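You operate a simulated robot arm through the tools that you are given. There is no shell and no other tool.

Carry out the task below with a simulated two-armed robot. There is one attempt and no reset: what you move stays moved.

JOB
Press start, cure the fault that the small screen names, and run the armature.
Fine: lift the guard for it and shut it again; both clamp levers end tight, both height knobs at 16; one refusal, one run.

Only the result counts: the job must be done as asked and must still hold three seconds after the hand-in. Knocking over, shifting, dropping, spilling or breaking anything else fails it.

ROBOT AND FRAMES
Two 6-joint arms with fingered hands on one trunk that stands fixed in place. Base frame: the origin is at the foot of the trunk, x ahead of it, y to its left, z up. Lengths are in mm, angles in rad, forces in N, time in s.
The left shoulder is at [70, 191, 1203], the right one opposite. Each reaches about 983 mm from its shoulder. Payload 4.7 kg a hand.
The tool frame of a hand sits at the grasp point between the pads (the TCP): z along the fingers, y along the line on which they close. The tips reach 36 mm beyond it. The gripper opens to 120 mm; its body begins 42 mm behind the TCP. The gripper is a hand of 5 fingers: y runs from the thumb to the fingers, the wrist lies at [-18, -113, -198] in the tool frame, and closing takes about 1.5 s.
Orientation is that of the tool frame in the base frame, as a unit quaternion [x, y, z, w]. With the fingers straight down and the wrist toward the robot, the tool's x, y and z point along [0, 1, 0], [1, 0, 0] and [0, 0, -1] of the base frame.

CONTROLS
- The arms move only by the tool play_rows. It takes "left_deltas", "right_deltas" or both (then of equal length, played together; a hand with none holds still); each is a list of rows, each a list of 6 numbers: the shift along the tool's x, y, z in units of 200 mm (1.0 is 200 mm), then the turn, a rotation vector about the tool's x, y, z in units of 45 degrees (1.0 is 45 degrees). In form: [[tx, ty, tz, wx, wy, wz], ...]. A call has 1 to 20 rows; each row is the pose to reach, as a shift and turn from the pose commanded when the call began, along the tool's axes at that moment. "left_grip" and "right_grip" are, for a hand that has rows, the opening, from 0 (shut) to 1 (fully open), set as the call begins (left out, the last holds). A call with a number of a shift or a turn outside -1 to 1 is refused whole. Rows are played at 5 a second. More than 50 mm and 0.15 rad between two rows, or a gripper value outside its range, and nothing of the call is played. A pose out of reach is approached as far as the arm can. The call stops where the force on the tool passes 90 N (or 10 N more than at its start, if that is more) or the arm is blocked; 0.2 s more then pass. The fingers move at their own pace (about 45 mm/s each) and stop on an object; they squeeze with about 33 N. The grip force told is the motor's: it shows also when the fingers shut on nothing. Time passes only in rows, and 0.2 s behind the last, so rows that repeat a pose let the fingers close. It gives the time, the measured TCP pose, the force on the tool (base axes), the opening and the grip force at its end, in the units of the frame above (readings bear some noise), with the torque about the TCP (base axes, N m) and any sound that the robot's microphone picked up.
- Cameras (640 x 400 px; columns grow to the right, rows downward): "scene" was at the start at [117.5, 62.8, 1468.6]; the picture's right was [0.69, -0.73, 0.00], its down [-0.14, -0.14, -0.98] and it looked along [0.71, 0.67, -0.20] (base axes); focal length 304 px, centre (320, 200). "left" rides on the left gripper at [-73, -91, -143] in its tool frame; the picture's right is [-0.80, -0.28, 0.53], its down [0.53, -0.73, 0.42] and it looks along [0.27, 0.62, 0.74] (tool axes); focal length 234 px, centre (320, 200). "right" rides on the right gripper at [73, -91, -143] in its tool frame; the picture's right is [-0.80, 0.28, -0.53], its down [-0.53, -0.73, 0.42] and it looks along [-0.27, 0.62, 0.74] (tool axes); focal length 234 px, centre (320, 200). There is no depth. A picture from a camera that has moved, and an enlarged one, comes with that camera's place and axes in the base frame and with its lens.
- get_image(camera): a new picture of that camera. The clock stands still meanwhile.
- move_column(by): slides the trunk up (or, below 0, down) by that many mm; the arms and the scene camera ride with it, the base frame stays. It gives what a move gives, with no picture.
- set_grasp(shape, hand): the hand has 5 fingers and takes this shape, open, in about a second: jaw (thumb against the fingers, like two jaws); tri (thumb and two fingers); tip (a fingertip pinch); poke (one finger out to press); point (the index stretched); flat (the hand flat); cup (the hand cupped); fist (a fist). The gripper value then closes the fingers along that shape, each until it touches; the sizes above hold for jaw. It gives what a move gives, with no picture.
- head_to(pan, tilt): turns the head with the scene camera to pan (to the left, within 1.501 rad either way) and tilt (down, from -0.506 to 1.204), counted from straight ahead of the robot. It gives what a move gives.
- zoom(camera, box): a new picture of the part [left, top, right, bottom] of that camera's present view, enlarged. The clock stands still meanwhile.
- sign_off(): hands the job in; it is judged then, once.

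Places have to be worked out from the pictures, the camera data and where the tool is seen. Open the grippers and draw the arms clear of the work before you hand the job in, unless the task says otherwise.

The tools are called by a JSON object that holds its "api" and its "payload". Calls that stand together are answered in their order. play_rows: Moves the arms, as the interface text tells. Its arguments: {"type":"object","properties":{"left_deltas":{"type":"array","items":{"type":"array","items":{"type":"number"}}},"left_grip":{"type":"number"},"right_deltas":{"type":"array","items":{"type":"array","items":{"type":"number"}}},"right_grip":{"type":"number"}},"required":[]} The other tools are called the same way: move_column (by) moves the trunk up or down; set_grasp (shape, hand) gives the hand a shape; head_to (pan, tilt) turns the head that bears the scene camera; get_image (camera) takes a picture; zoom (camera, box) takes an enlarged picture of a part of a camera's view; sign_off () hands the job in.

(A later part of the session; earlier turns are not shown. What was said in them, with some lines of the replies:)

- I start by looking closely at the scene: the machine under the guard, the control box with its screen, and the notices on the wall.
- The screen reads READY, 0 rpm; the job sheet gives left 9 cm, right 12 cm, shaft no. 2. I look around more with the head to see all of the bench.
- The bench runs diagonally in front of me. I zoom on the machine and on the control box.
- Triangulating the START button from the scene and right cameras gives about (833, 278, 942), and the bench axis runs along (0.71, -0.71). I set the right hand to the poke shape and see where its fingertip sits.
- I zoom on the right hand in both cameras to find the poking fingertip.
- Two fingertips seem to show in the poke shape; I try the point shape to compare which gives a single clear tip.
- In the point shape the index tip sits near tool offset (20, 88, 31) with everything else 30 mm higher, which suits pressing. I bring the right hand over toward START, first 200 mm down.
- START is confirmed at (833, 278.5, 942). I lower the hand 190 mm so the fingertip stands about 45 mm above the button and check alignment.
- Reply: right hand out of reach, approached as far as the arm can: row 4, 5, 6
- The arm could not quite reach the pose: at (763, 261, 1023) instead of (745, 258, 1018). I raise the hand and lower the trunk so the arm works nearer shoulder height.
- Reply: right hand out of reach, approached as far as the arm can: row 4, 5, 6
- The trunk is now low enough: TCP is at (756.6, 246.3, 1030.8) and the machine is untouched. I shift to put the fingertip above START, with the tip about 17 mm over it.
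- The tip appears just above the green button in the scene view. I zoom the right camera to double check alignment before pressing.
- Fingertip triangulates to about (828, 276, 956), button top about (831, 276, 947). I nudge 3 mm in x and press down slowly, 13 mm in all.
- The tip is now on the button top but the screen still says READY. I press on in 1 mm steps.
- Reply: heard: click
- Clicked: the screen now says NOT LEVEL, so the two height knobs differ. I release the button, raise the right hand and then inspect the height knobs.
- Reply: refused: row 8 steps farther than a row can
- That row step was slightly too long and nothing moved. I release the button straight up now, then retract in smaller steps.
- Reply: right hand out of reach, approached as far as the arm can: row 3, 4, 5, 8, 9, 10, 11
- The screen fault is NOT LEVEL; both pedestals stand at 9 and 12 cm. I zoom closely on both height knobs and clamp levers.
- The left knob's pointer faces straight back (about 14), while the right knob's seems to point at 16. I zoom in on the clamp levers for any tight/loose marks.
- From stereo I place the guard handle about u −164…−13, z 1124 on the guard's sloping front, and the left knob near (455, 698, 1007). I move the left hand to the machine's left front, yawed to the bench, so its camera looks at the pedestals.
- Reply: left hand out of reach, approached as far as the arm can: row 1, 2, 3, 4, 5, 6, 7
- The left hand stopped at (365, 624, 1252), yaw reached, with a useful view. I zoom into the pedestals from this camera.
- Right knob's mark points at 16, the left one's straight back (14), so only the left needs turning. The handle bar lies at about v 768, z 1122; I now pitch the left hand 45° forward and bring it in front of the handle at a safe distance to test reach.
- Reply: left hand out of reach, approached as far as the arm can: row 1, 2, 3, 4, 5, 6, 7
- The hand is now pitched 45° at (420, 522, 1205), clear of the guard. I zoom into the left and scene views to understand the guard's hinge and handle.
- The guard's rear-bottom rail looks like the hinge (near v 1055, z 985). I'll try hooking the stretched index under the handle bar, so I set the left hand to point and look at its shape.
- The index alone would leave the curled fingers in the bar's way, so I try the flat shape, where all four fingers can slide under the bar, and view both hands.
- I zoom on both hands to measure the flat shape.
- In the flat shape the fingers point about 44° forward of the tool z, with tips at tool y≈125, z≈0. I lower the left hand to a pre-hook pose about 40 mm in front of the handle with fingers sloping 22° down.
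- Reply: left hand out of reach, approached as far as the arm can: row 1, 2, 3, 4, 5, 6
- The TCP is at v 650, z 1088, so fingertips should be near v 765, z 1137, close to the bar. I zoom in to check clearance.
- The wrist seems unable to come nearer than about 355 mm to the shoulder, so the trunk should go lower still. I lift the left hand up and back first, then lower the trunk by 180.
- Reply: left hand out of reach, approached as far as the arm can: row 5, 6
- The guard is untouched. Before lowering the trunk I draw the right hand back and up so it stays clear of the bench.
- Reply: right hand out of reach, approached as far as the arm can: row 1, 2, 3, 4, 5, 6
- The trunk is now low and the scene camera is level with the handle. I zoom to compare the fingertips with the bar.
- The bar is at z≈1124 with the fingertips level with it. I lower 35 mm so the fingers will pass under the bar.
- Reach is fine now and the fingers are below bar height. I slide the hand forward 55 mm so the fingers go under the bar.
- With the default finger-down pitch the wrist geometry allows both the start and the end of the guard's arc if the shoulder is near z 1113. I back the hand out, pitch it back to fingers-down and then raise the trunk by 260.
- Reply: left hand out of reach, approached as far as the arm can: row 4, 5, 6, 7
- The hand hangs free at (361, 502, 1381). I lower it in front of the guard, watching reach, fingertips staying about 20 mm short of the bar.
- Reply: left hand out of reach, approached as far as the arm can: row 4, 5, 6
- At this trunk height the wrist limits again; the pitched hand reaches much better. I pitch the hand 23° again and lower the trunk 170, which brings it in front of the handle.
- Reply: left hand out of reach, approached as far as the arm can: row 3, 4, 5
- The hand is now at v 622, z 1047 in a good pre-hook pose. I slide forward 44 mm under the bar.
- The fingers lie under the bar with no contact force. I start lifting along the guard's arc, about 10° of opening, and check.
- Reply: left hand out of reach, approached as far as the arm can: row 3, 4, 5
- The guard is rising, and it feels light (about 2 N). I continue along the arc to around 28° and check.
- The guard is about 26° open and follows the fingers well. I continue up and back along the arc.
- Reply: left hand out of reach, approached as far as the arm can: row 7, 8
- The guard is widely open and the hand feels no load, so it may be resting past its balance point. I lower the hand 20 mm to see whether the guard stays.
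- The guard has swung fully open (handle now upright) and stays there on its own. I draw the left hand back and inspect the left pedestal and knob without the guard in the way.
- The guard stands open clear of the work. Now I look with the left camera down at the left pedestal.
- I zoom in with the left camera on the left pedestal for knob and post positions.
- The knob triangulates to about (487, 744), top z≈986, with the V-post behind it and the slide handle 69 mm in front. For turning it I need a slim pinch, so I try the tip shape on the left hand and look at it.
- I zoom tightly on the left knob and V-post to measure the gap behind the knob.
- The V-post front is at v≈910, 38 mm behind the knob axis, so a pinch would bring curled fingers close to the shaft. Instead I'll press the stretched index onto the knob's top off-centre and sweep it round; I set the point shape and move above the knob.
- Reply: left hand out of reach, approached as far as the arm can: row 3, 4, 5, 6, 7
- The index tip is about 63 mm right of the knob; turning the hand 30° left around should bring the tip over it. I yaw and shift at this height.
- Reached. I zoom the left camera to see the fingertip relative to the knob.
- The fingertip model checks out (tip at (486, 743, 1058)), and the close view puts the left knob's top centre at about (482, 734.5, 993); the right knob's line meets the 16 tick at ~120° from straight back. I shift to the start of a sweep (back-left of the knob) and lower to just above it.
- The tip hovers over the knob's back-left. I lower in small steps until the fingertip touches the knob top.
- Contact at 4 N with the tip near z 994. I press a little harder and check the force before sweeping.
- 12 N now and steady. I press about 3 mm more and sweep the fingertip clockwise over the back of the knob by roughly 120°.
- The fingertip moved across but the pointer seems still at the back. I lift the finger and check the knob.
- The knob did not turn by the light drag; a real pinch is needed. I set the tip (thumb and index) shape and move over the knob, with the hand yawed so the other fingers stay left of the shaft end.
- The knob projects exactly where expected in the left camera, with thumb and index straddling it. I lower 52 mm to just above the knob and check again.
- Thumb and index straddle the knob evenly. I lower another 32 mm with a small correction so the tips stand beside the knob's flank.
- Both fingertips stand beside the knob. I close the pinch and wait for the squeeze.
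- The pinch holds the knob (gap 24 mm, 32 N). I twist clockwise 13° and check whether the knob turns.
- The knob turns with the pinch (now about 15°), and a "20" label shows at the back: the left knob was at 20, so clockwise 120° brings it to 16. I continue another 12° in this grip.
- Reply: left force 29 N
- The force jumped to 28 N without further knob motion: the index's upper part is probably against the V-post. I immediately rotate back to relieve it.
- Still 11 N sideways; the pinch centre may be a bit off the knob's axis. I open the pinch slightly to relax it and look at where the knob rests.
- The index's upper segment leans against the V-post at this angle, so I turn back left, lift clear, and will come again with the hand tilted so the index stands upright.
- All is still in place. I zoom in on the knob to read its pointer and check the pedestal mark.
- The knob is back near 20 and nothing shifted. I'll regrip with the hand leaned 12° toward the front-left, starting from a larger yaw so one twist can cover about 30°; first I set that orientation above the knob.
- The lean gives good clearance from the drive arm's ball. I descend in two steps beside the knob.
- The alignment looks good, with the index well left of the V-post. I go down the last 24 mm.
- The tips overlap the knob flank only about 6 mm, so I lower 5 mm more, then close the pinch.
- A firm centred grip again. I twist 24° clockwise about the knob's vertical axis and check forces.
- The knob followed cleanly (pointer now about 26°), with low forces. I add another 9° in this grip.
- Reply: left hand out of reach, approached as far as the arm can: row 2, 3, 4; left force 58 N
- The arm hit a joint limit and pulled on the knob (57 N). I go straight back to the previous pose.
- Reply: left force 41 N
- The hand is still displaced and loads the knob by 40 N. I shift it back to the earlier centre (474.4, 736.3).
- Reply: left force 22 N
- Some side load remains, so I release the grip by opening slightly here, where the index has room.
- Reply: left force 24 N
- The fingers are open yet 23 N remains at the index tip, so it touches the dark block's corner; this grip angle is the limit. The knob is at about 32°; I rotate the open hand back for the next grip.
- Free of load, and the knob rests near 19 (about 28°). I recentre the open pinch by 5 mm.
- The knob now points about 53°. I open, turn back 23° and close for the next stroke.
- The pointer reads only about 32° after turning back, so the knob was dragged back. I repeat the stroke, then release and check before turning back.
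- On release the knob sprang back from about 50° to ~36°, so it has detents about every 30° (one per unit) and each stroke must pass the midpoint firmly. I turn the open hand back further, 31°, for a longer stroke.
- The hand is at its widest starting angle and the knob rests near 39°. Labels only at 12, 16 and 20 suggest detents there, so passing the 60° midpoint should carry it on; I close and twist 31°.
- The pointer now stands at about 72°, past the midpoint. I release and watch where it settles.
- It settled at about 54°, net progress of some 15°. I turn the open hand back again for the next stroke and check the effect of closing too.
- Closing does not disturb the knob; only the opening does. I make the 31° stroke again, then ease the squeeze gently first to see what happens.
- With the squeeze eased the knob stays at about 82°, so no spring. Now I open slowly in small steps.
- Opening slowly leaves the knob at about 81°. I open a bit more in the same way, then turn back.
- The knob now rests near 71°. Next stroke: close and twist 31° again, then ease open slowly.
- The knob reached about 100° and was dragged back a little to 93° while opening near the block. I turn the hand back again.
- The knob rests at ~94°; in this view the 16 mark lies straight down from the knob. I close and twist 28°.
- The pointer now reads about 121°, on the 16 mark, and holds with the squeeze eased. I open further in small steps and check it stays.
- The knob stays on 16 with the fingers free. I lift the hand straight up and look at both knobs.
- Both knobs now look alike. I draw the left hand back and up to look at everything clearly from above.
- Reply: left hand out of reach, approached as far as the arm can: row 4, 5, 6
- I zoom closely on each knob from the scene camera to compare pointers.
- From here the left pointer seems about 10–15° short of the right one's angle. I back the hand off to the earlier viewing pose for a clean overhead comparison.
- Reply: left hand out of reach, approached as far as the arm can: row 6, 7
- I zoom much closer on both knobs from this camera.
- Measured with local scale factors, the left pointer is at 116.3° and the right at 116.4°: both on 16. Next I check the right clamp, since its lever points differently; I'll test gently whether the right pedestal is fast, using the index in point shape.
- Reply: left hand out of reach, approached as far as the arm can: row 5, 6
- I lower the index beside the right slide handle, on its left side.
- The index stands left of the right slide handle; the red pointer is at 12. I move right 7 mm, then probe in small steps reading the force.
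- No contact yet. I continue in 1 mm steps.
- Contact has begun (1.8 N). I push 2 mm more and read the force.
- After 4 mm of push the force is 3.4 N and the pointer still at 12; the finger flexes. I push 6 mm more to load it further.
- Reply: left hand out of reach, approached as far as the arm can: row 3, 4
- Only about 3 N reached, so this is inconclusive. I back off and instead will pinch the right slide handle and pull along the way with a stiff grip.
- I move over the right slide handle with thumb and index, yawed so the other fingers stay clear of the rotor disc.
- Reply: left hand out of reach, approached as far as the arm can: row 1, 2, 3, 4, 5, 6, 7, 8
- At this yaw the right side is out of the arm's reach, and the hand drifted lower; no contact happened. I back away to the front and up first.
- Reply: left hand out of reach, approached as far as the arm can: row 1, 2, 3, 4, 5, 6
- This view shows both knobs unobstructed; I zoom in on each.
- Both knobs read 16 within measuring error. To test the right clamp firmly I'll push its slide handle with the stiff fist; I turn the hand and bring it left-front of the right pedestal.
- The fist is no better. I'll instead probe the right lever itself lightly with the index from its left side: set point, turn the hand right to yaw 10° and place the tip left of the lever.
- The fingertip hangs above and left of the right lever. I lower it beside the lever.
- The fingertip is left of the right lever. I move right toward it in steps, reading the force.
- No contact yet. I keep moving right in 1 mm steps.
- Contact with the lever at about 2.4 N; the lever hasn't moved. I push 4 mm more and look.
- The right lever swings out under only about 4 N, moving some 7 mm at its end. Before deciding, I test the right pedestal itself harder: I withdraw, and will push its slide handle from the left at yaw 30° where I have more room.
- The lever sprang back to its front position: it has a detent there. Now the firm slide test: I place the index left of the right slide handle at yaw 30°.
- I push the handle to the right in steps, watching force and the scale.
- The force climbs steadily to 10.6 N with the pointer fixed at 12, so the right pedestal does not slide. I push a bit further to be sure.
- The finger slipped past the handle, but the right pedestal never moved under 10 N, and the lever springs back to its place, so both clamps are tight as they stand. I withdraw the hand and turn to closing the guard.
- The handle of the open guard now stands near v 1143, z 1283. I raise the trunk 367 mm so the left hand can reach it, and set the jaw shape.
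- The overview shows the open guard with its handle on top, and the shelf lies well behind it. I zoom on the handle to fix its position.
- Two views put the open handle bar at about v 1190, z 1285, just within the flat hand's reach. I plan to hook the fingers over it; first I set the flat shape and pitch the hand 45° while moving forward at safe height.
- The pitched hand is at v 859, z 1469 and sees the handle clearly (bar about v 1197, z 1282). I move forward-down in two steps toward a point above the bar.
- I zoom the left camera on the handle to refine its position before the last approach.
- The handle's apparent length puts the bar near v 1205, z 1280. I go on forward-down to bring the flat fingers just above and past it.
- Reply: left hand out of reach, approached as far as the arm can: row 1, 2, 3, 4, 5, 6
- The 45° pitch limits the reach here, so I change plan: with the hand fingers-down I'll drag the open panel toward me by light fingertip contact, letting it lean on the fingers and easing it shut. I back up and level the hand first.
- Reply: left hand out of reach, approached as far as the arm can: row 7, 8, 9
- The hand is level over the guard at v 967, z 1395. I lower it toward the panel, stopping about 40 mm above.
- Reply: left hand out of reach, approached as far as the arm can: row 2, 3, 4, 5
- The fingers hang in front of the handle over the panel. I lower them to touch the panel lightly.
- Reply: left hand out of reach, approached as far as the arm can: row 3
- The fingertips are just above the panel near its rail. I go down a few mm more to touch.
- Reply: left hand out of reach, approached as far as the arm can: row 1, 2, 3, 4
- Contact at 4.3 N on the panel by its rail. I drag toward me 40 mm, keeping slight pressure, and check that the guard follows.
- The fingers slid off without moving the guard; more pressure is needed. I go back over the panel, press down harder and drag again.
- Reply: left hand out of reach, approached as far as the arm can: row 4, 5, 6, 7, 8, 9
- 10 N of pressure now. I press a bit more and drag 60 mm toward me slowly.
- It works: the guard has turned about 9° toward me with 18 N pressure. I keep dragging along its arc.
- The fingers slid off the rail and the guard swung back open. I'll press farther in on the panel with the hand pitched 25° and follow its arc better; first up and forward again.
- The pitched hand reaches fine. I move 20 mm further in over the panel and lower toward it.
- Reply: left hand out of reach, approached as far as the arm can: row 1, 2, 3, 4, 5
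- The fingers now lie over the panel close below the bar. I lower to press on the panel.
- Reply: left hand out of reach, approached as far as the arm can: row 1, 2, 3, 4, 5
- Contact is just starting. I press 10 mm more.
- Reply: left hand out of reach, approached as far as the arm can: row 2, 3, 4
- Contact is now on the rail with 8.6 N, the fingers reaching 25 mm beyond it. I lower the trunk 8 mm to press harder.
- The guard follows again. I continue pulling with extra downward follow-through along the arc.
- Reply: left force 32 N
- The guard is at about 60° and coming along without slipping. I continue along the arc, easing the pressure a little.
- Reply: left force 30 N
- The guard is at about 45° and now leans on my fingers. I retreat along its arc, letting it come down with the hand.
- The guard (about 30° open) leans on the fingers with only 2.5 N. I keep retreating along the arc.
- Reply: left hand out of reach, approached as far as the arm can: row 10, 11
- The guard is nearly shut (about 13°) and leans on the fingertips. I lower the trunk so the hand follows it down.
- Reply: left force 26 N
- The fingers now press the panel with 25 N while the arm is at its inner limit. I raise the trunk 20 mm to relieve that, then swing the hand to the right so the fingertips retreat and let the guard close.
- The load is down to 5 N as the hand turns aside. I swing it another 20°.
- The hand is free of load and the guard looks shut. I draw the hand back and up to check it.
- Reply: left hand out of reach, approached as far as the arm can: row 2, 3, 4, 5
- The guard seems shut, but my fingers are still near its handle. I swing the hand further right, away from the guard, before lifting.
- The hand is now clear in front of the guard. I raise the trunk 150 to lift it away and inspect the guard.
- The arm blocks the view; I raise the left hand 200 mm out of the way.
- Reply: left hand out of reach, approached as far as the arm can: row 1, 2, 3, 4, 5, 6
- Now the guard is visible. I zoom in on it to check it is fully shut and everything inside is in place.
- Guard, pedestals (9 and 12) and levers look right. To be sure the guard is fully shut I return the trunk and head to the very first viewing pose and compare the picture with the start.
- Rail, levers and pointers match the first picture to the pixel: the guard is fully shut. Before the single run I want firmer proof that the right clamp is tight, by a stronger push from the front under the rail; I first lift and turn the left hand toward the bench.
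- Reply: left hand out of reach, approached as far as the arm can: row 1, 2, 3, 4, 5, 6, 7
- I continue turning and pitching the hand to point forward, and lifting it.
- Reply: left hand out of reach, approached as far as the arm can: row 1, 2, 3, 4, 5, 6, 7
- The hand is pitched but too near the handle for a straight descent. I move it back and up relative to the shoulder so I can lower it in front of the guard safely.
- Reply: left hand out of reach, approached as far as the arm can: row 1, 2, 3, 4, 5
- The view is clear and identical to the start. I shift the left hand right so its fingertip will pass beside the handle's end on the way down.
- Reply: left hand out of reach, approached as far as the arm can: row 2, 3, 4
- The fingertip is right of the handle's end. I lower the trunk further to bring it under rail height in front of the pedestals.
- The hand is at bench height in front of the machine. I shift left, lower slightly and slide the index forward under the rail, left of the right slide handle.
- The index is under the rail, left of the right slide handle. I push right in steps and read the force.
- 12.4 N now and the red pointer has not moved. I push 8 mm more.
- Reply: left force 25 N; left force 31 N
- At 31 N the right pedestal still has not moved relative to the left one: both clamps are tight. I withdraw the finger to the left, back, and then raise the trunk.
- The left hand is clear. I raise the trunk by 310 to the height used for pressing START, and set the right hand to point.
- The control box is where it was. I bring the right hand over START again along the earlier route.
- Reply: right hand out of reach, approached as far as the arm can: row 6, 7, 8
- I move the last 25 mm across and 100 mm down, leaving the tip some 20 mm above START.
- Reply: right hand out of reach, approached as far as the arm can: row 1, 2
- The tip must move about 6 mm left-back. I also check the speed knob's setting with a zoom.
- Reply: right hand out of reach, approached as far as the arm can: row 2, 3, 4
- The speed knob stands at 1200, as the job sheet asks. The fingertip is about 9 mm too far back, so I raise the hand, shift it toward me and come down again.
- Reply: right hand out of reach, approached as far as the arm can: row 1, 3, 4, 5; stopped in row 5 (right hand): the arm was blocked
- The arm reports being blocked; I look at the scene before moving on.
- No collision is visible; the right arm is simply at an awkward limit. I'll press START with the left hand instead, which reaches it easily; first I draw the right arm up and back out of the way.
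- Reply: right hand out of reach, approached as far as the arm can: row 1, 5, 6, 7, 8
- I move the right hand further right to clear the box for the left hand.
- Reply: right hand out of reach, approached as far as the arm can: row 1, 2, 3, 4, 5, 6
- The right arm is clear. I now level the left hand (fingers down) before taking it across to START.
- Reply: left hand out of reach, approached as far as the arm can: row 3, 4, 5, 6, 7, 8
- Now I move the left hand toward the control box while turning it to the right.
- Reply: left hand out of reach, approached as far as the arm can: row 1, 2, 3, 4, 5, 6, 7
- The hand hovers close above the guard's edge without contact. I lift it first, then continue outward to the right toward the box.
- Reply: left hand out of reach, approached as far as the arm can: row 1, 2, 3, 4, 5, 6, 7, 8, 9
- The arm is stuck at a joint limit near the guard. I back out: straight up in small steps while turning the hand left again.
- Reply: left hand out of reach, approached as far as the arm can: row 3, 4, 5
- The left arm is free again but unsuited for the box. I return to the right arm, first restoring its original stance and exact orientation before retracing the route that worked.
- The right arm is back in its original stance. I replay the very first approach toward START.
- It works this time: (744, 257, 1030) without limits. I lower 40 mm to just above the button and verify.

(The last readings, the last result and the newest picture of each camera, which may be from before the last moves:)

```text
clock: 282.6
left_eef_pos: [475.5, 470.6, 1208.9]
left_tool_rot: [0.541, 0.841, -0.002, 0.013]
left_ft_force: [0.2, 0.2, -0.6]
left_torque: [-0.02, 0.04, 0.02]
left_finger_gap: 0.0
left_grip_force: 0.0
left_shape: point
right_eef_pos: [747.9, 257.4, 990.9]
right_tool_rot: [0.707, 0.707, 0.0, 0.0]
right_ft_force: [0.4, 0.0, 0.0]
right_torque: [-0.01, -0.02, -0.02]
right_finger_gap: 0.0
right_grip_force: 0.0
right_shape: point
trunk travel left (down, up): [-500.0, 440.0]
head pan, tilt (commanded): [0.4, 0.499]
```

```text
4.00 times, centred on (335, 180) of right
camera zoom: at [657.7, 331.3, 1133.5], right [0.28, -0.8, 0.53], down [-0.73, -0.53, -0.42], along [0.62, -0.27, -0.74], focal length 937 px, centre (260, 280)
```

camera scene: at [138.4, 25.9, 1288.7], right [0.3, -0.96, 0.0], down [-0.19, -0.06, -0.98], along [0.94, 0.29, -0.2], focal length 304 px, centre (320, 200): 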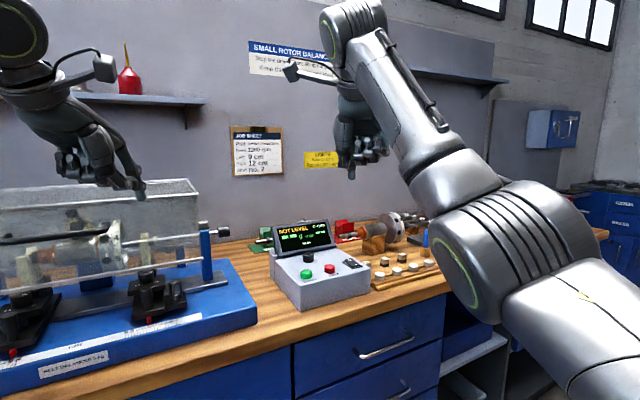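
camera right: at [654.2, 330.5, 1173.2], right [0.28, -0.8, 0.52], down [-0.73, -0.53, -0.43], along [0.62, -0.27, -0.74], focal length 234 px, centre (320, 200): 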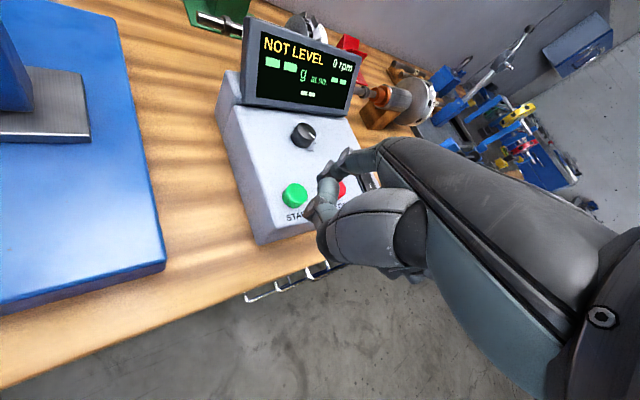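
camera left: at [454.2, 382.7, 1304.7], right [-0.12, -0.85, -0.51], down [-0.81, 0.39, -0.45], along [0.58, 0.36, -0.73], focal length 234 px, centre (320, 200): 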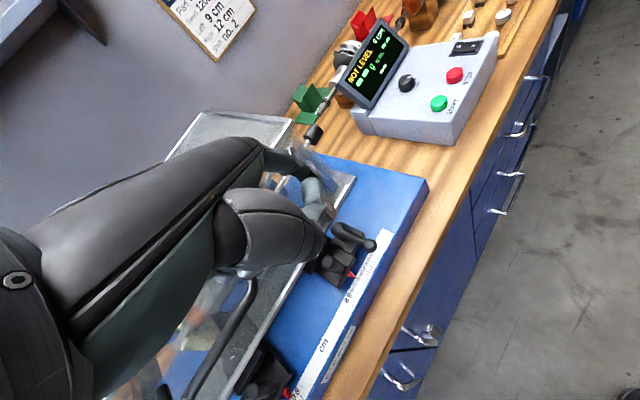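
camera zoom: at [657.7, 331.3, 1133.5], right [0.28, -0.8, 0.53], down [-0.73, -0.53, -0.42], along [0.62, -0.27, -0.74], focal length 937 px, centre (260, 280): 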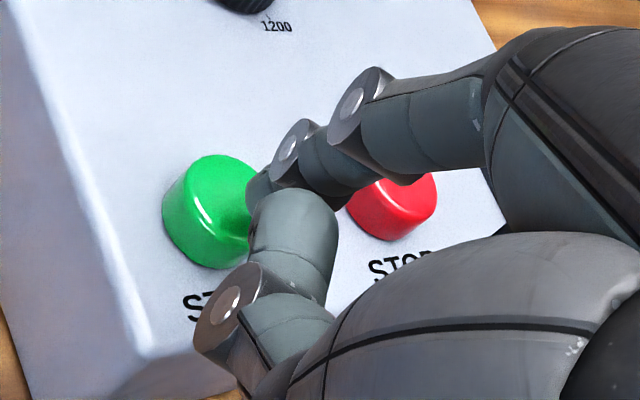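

The fingertip is over START exactly as at the first press. I press slowly down to the click depth.

{"api": "play_rows", "payload": {"right_deltas": [[0, 0, 0.03, 0, 0, 0], [0, 0, 0.05, 0, 0, 0], [0, 0, 0.06, 0, 0, 0], [0, 0, 0.065, 0, 0, 0], [0, 0, 0.07, 0, 0, 0], [0, 0, 0.075, 0, 0, 0], [0, 0, 0.08, 0, 0, 0]]}}

{"api": "get_image", "payload": {"camera": "right"}}

```text
clock: 284.2
left_eef_pos: [474.8, 469.6, 1209.1]
left_tool_rot: [0.541, 0.841, 0.0, 0.013]
left_ft_force: [-0.8, -0.1, -0.4]
left_torque: [-0.02, 0.01, 0.01]
left_finger_gap: 0.1
left_grip_force: 0.0
left_shape: point
right_eef_pos: [747.4, 258.0, 976.1]
right_tool_rot: [0.707, 0.707, 0.001, 0.001]
right_ft_force: [-0.5, -1.1, 1.6]
right_torque: [0.0, -0.16, -0.02]
right_finger_gap: 0.0
right_grip_force: 0.1
right_shape: point
trunk travel left (down, up): [-500.0, 440.0]
head pan, tilt (commanded): [0.4, 0.499]
heard: click
```

```text
taken
camera right: at [656.8, 331.5, 1118.4], right [0.28, -0.8, 0.53], down [-0.73, -0.53, -0.43], along [0.62, -0.27, -0.74], focal length 234 px, centre (320, 200)
```

right: 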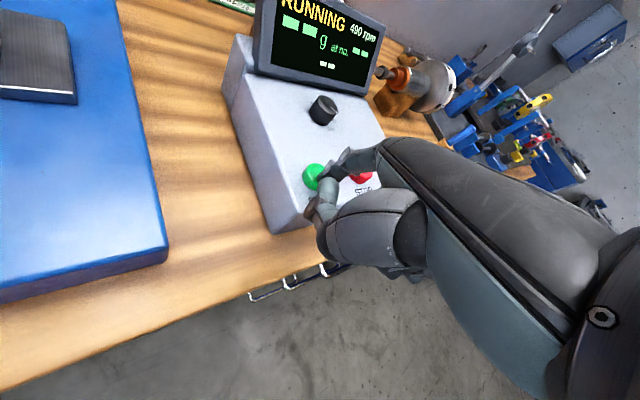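

The screen shows RUNNING, 490 rpm. I release the button and draw the right hand up and back, watching the run.

{"api": "play_rows", "payload": {"right_deltas": [[0, 0, -0.03, 0, 0, 0], [0, 0, -0.1, 0, 0, 0], [0, 0, -0.25, 0, 0, 0], [-0.1, -0.04, -0.42, 0, 0, 0], [-0.2, -0.08, -0.58, 0, 0, 0], [-0.3, -0.12, -0.75, 0, 0, 0], [-0.4, -0.16, -0.9, 0, 0, 0], [-0.5, -0.2, -1.0, 0, 0, 0], [-0.5, -0.2, -1.0, 0, 0, 0]]}}

{"api": "get_image", "payload": {"camera": "right"}}

{"api": "get_image", "payload": {"camera": "scene"}}

```text
clock: 286.2
left_eef_pos: [475.4, 470.1, 1207.1]
left_tool_rot: [0.541, 0.841, -0.001, 0.012]
left_ft_force: [-0.4, 0.0, -0.3]
left_torque: [-0.04, -0.02, -0.02]
left_finger_gap: 0.0
left_grip_force: 0.1
left_shape: point
right_eef_pos: [708.0, 158.0, 1173.4]
right_tool_rot: [0.707, 0.707, 0.0, 0.0]
right_ft_force: [0.5, 0.0, 0.0]
right_torque: [-0.01, -0.01, 0.0]
right_finger_gap: 0.1
right_grip_force: 0.1
right_shape: point
trunk travel left (down, up): [-500.0, 440.0]
head pan, tilt (commanded): [0.4, 0.499]
```

```text
taken
camera right: at [617.2, 231.9, 1316.1], right [0.28, -0.8, 0.53], down [-0.73, -0.53, -0.42], along [0.62, -0.27, -0.74], focal length 234 px, centre (320, 200)
```

right: 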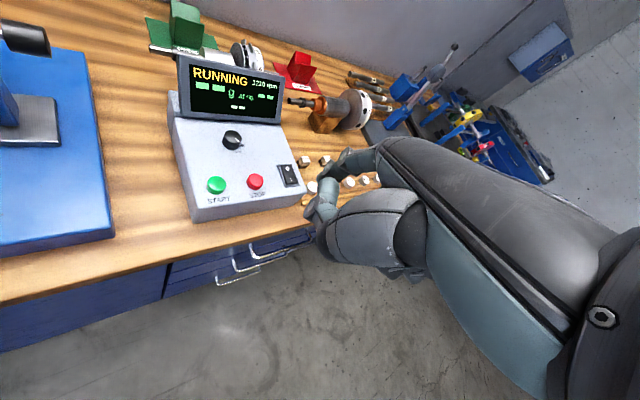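

```text
taken
camera scene: at [133.9, 34.6, 1260.8], right [0.39, -0.92, 0.0], down [-0.44, -0.19, -0.88], along [0.81, 0.34, -0.48], focal length 304 px, centre (320, 200)
```

scene: 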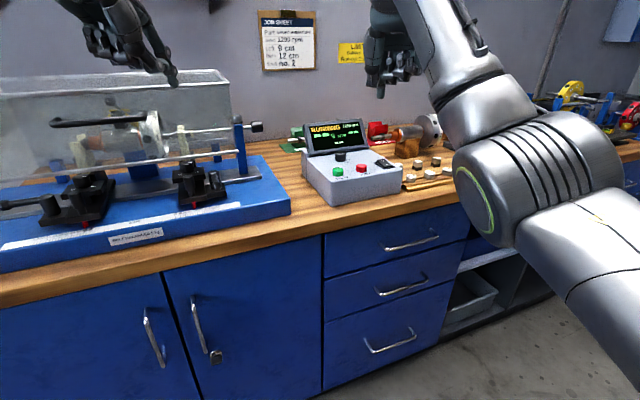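

It runs at about 1200 rpm. I draw the left arm up and away from the guard meanwhile.

{"api": "play_rows", "payload": {"left_deltas": [[0, -0.05, -0.1, 0, 0, -0.08], [0.05, -0.12, -0.25, 0, 0, -0.16], [0.1, -0.2, -0.4, 0, 0, -0.24], [0.15, -0.28, -0.55, 0, 0, -0.32], [0.2, -0.35, -0.7, 0, 0, -0.4], [0.2, -0.35, -0.7, 0, 0, -0.4]]}}

{"api": "zoom", "payload": {"camera": "scene", "box": [290, 100, 420, 200]}}

{"api": "get_image", "payload": {"camera": "scene"}}

```text
clock: 287.6
left_eef_pos: [368.3, 514.8, 1311.1]
left_tool_rot: [0.403, 0.915, -0.004, 0.012]
left_ft_force: [0.1, -0.2, 0.1]
left_torque: [-0.01, 0.03, -0.01]
left_finger_gap: 0.0
left_grip_force: 0.0
left_shape: point
left hand out of reach, approached as far as the arm can: row 1, 2, 3, 4, 5, 6
right_eef_pos: [707.3, 157.5, 1174.3]
right_tool_rot: [0.707, 0.707, 0.0, -0.001]
right_ft_force: [0.6, 0.5, 0.5]
right_torque: [0.0, 0.0, 0.05]
right_finger_gap: 0.0
right_grip_force: 0.0
right_shape: point
trunk travel left (down, up): [-500.0, 440.0]
head pan, tilt (commanded): [0.4, 0.499]
```

```text
4.00 times, centred on (355, 150) of scene
camera zoom: at [134.2, 34.0, 1260.8], right [0.39, -0.92, 0.0], down [-0.44, -0.19, -0.88], along [0.81, 0.34, -0.48], focal length 1217 px, centre (180, 400)
```

zoom: 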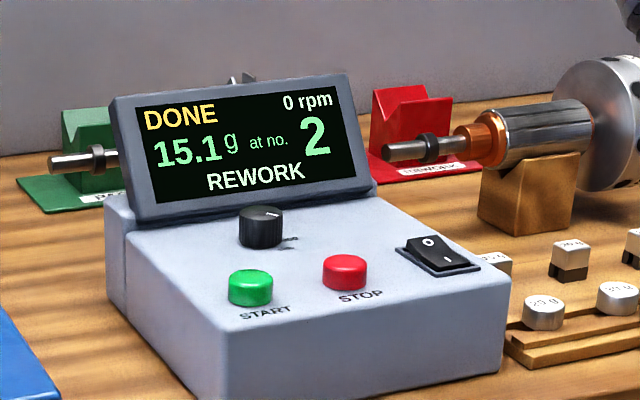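

```text
taken
camera scene: at [134.2, 34.0, 1260.8], right [0.39, -0.92, 0.0], down [-0.44, -0.19, -0.88], along [0.81, 0.34, -0.48], focal length 304 px, centre (320, 200)
```

scene: 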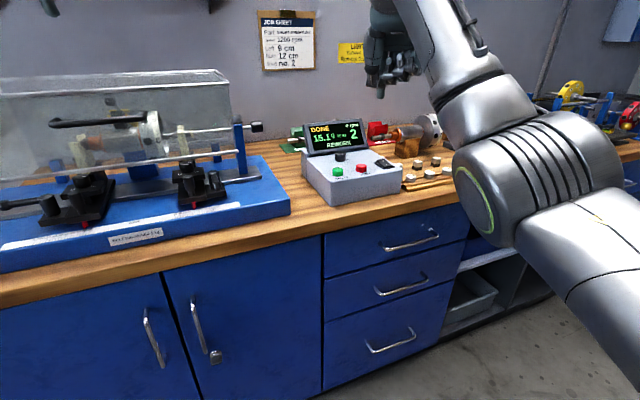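

The run is DONE (15.1 g at no. 2, 0 rpm). I open both hands and draw the right arm back clear of the bench.

{"api": "set_grasp", "payload": {"shape": "jaw", "hand": "left"}}

{"api": "set_grasp", "payload": {"shape": "jaw", "hand": "right"}}

{"api": "play_rows", "payload": {"right_deltas": [[-0.03, -0.05, -0.1, 0, 0, 0], [-0.05, -0.1, -0.2, 0, 0, 0], [-0.08, -0.15, -0.3, 0, 0, 0], [-0.1, -0.2, -0.4, 0, 0, 0], [-0.1, -0.2, -0.4, 0, 0, 0]], "right_grip": 1}}

{"api": "head_to", "payload": {"pan": 0.7, "tilt": 0.45}}

{"api": "get_image", "payload": {"camera": "scene"}}

{"api": "zoom", "payload": {"camera": "scene", "box": [90, 120, 370, 300]}}

```text
clock: 288.5
left_eef_pos: [369.8, 513.9, 1309.3]
left_tool_rot: [0.403, 0.915, -0.003, 0.012]
left_ft_force: [0.3, -0.3, -0.3]
left_torque: [0.01, 0.02, -0.04]
left_finger_gap: 119.5
left_grip_force: 0.0
left_shape: jaw
right_eef_pos: [707.8, 156.9, 1173.5]
right_tool_rot: [0.707, 0.707, 0.001, -0.001]
right_ft_force: [-0.2, -0.4, 0.4]
right_torque: [0.02, -0.01, -0.01]
right_finger_gap: 0.0
right_grip_force: 0.1
right_shape: point
trunk travel left (down, up): [-500.0, 440.0]
head pan, tilt (commanded): [0.4, 0.499]
```

```text
clock: 289.4
left_eef_pos: [368.9, 514.9, 1310.3]
left_tool_rot: [0.403, 0.915, -0.003, 0.013]
left_ft_force: [0.5, 0.0, -0.6]
left_torque: [0.0, 0.04, -0.02]
left_finger_gap: 119.9
left_grip_force: 0.0
left_shape: jaw
right_eef_pos: [707.6, 157.8, 1173.8]
right_tool_rot: [0.706, 0.708, 0.001, 0.0]
right_ft_force: [-0.3, 0.4, -0.7]
right_torque: [-0.02, 0.03, -0.01]
right_finger_gap: 119.7
right_grip_force: 0.0
right_shape: jaw
trunk travel left (down, up): [-500.0, 440.0]
head pan, tilt (commanded): [0.4, 0.499]
```

```text
clock: 290.6
left_eef_pos: [369.8, 513.2, 1310.3]
left_tool_rot: [0.402, 0.915, -0.003, 0.012]
left_ft_force: [0.3, 0.8, -0.3]
left_torque: [0.01, -0.01, -0.01]
left_finger_gap: 119.7
left_grip_force: 0.0
left_shape: jaw
right_eef_pos: [678.5, 145.2, 1258.2]
right_tool_rot: [0.707, 0.707, -0.001, 0.0]
right_ft_force: [0.4, 0.1, 1.1]
right_torque: [-0.01, 0.01, -0.01]
right_finger_gap: 119.9
right_grip_force: 0.0
right_shape: jaw
right hand out of reach, approached as far as the arm can: row 2, 3, 4, 5
trunk travel left (down, up): [-500.0, 440.0]
head pan, tilt (commanded): [0.4, 0.499]
```

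```text
clock: 291.4
left_eef_pos: [369.0, 513.1, 1311.0]
left_tool_rot: [0.403, 0.915, -0.003, 0.012]
left_ft_force: [-0.2, 0.6, -0.7]
left_torque: [0.02, -0.01, -0.04]
left_finger_gap: 119.6
left_grip_force: 0.1
left_shape: jaw
right_eef_pos: [676.6, 144.1, 1259.3]
right_tool_rot: [0.707, 0.707, 0.0, 0.0]
right_ft_force: [-0.6, -0.4, -0.3]
right_torque: [0.02, 0.04, -0.02]
right_finger_gap: 119.7
right_grip_force: 0.0
right_shape: jaw
trunk travel left (down, up): [-500.0, 440.0]
head pan, tilt (commanded): [0.7, 0.45]
```

```text
taken
camera scene: at [120.0, 57.8, 1265.4], right [0.64, -0.77, 0.0], down [-0.33, -0.28, -0.9], along [0.69, 0.58, -0.44], focal length 304 px, centre (320, 200)
```

scene: 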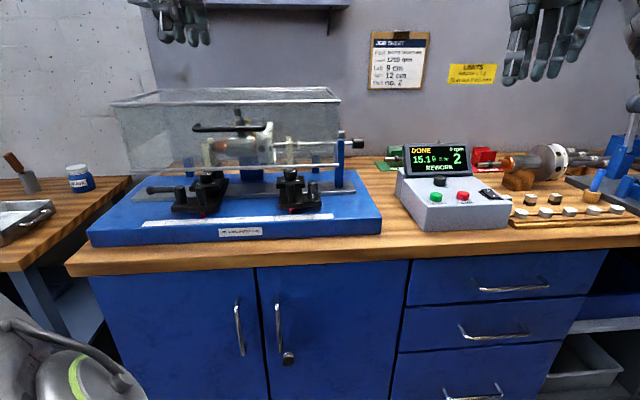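

```text
2.22 times, centred on (230, 210) of scene
camera zoom: at [120.0, 57.8, 1265.4], right [0.64, -0.77, 0.0], down [-0.33, -0.28, -0.9], along [0.69, 0.58, -0.44], focal length 676 px, centre (520, 178)
```

zoom: 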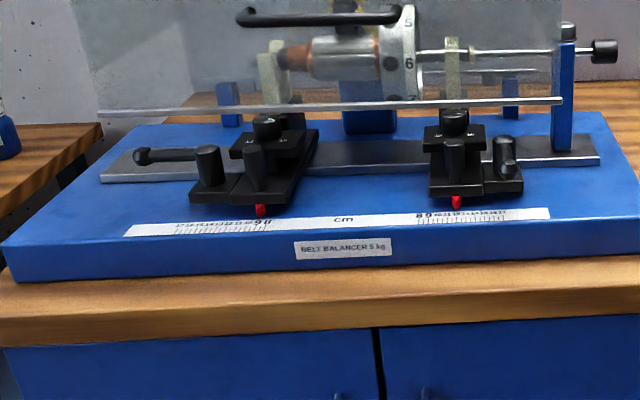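

Everything is in order: guard shut, run done, drive at 0 rpm. A last close look at both knobs and levers.

{"api": "zoom", "payload": {"camera": "scene", "box": [185, 160, 225, 190]}}

{"api": "zoom", "payload": {"camera": "scene", "box": [270, 160, 310, 190]}}

{"api": "zoom", "payload": {"camera": "scene", "box": [140, 165, 340, 225]}}

```text
13.33 times, centred on (205, 175) of scene
camera zoom: at [120.0, 57.8, 1265.4], right [0.64, -0.77, 0.0], down [-0.33, -0.28, -0.9], along [0.69, 0.58, -0.44], focal length 4056 px, centre (1853, 533)
```

zoom: 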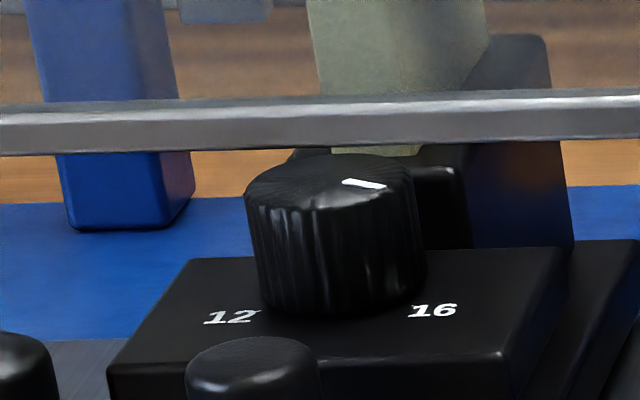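

```text
13.33 times, centred on (290, 175) of scene
camera zoom: at [120.0, 57.8, 1265.4], right [0.64, -0.77, 0.0], down [-0.33, -0.28, -0.9], along [0.69, 0.58, -0.44], focal length 4056 px, centre (720, 533)
```

zoom: 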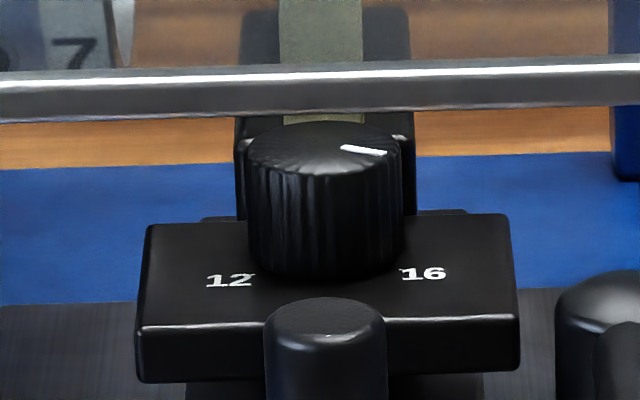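

```text
3.20 times, centred on (240, 195) of scene
camera zoom: at [120.0, 57.8, 1265.4], right [0.64, -0.77, 0.0], down [-0.33, -0.28, -0.9], along [0.69, 0.58, -0.44], focal length 973 px, centre (576, 216)
```

zoom: 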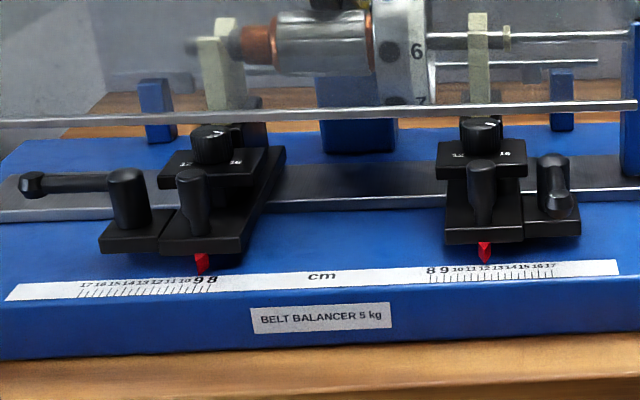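

Both knobs stand at 16, both clamps hold (left pointer at 9, right at 12), and the guard is shut. One refusal and one finished run are done, and both hands are open and clear, so I hand the job in.

{"api": "sign_off", "payload": {}}

```text
The job is handed in.
```

The armature has been run and the job is handed in; I don't have the verdict yet.

- **Fault:** The first START press was refused with "NOT LEVEL". The left height knob stood at 20 while the right one was at 16.
- **Cure:** I lifted the guard, turned the left knob down to 16, and shut the guard again. Its rail matched the first picture to about a pixel.
- **Clamps:** I left both levers where they were. Neither pedestal moved: the right one held a 31 N push, and the left took about 48 N during the knob work. I took both as tight on that basis. The pointers stayed at 9 cm and 12 cm.
- **Run:** The second START press went straight to "RUNNING" at about 1200 rpm. It ended with "DONE, 15.1 g at no. 2, REWORK" at 0 rpm.

There was one refusal and one run. The REWORK result means the armature itself is out of balance; I did not act on it, since the job only asked for the run.

While working on the left knob, two twists ran into the pedestal and side-loaded it, up to 57 N at the worst. I backed off both times, and the armature and pointers looked unmoved afterwards.
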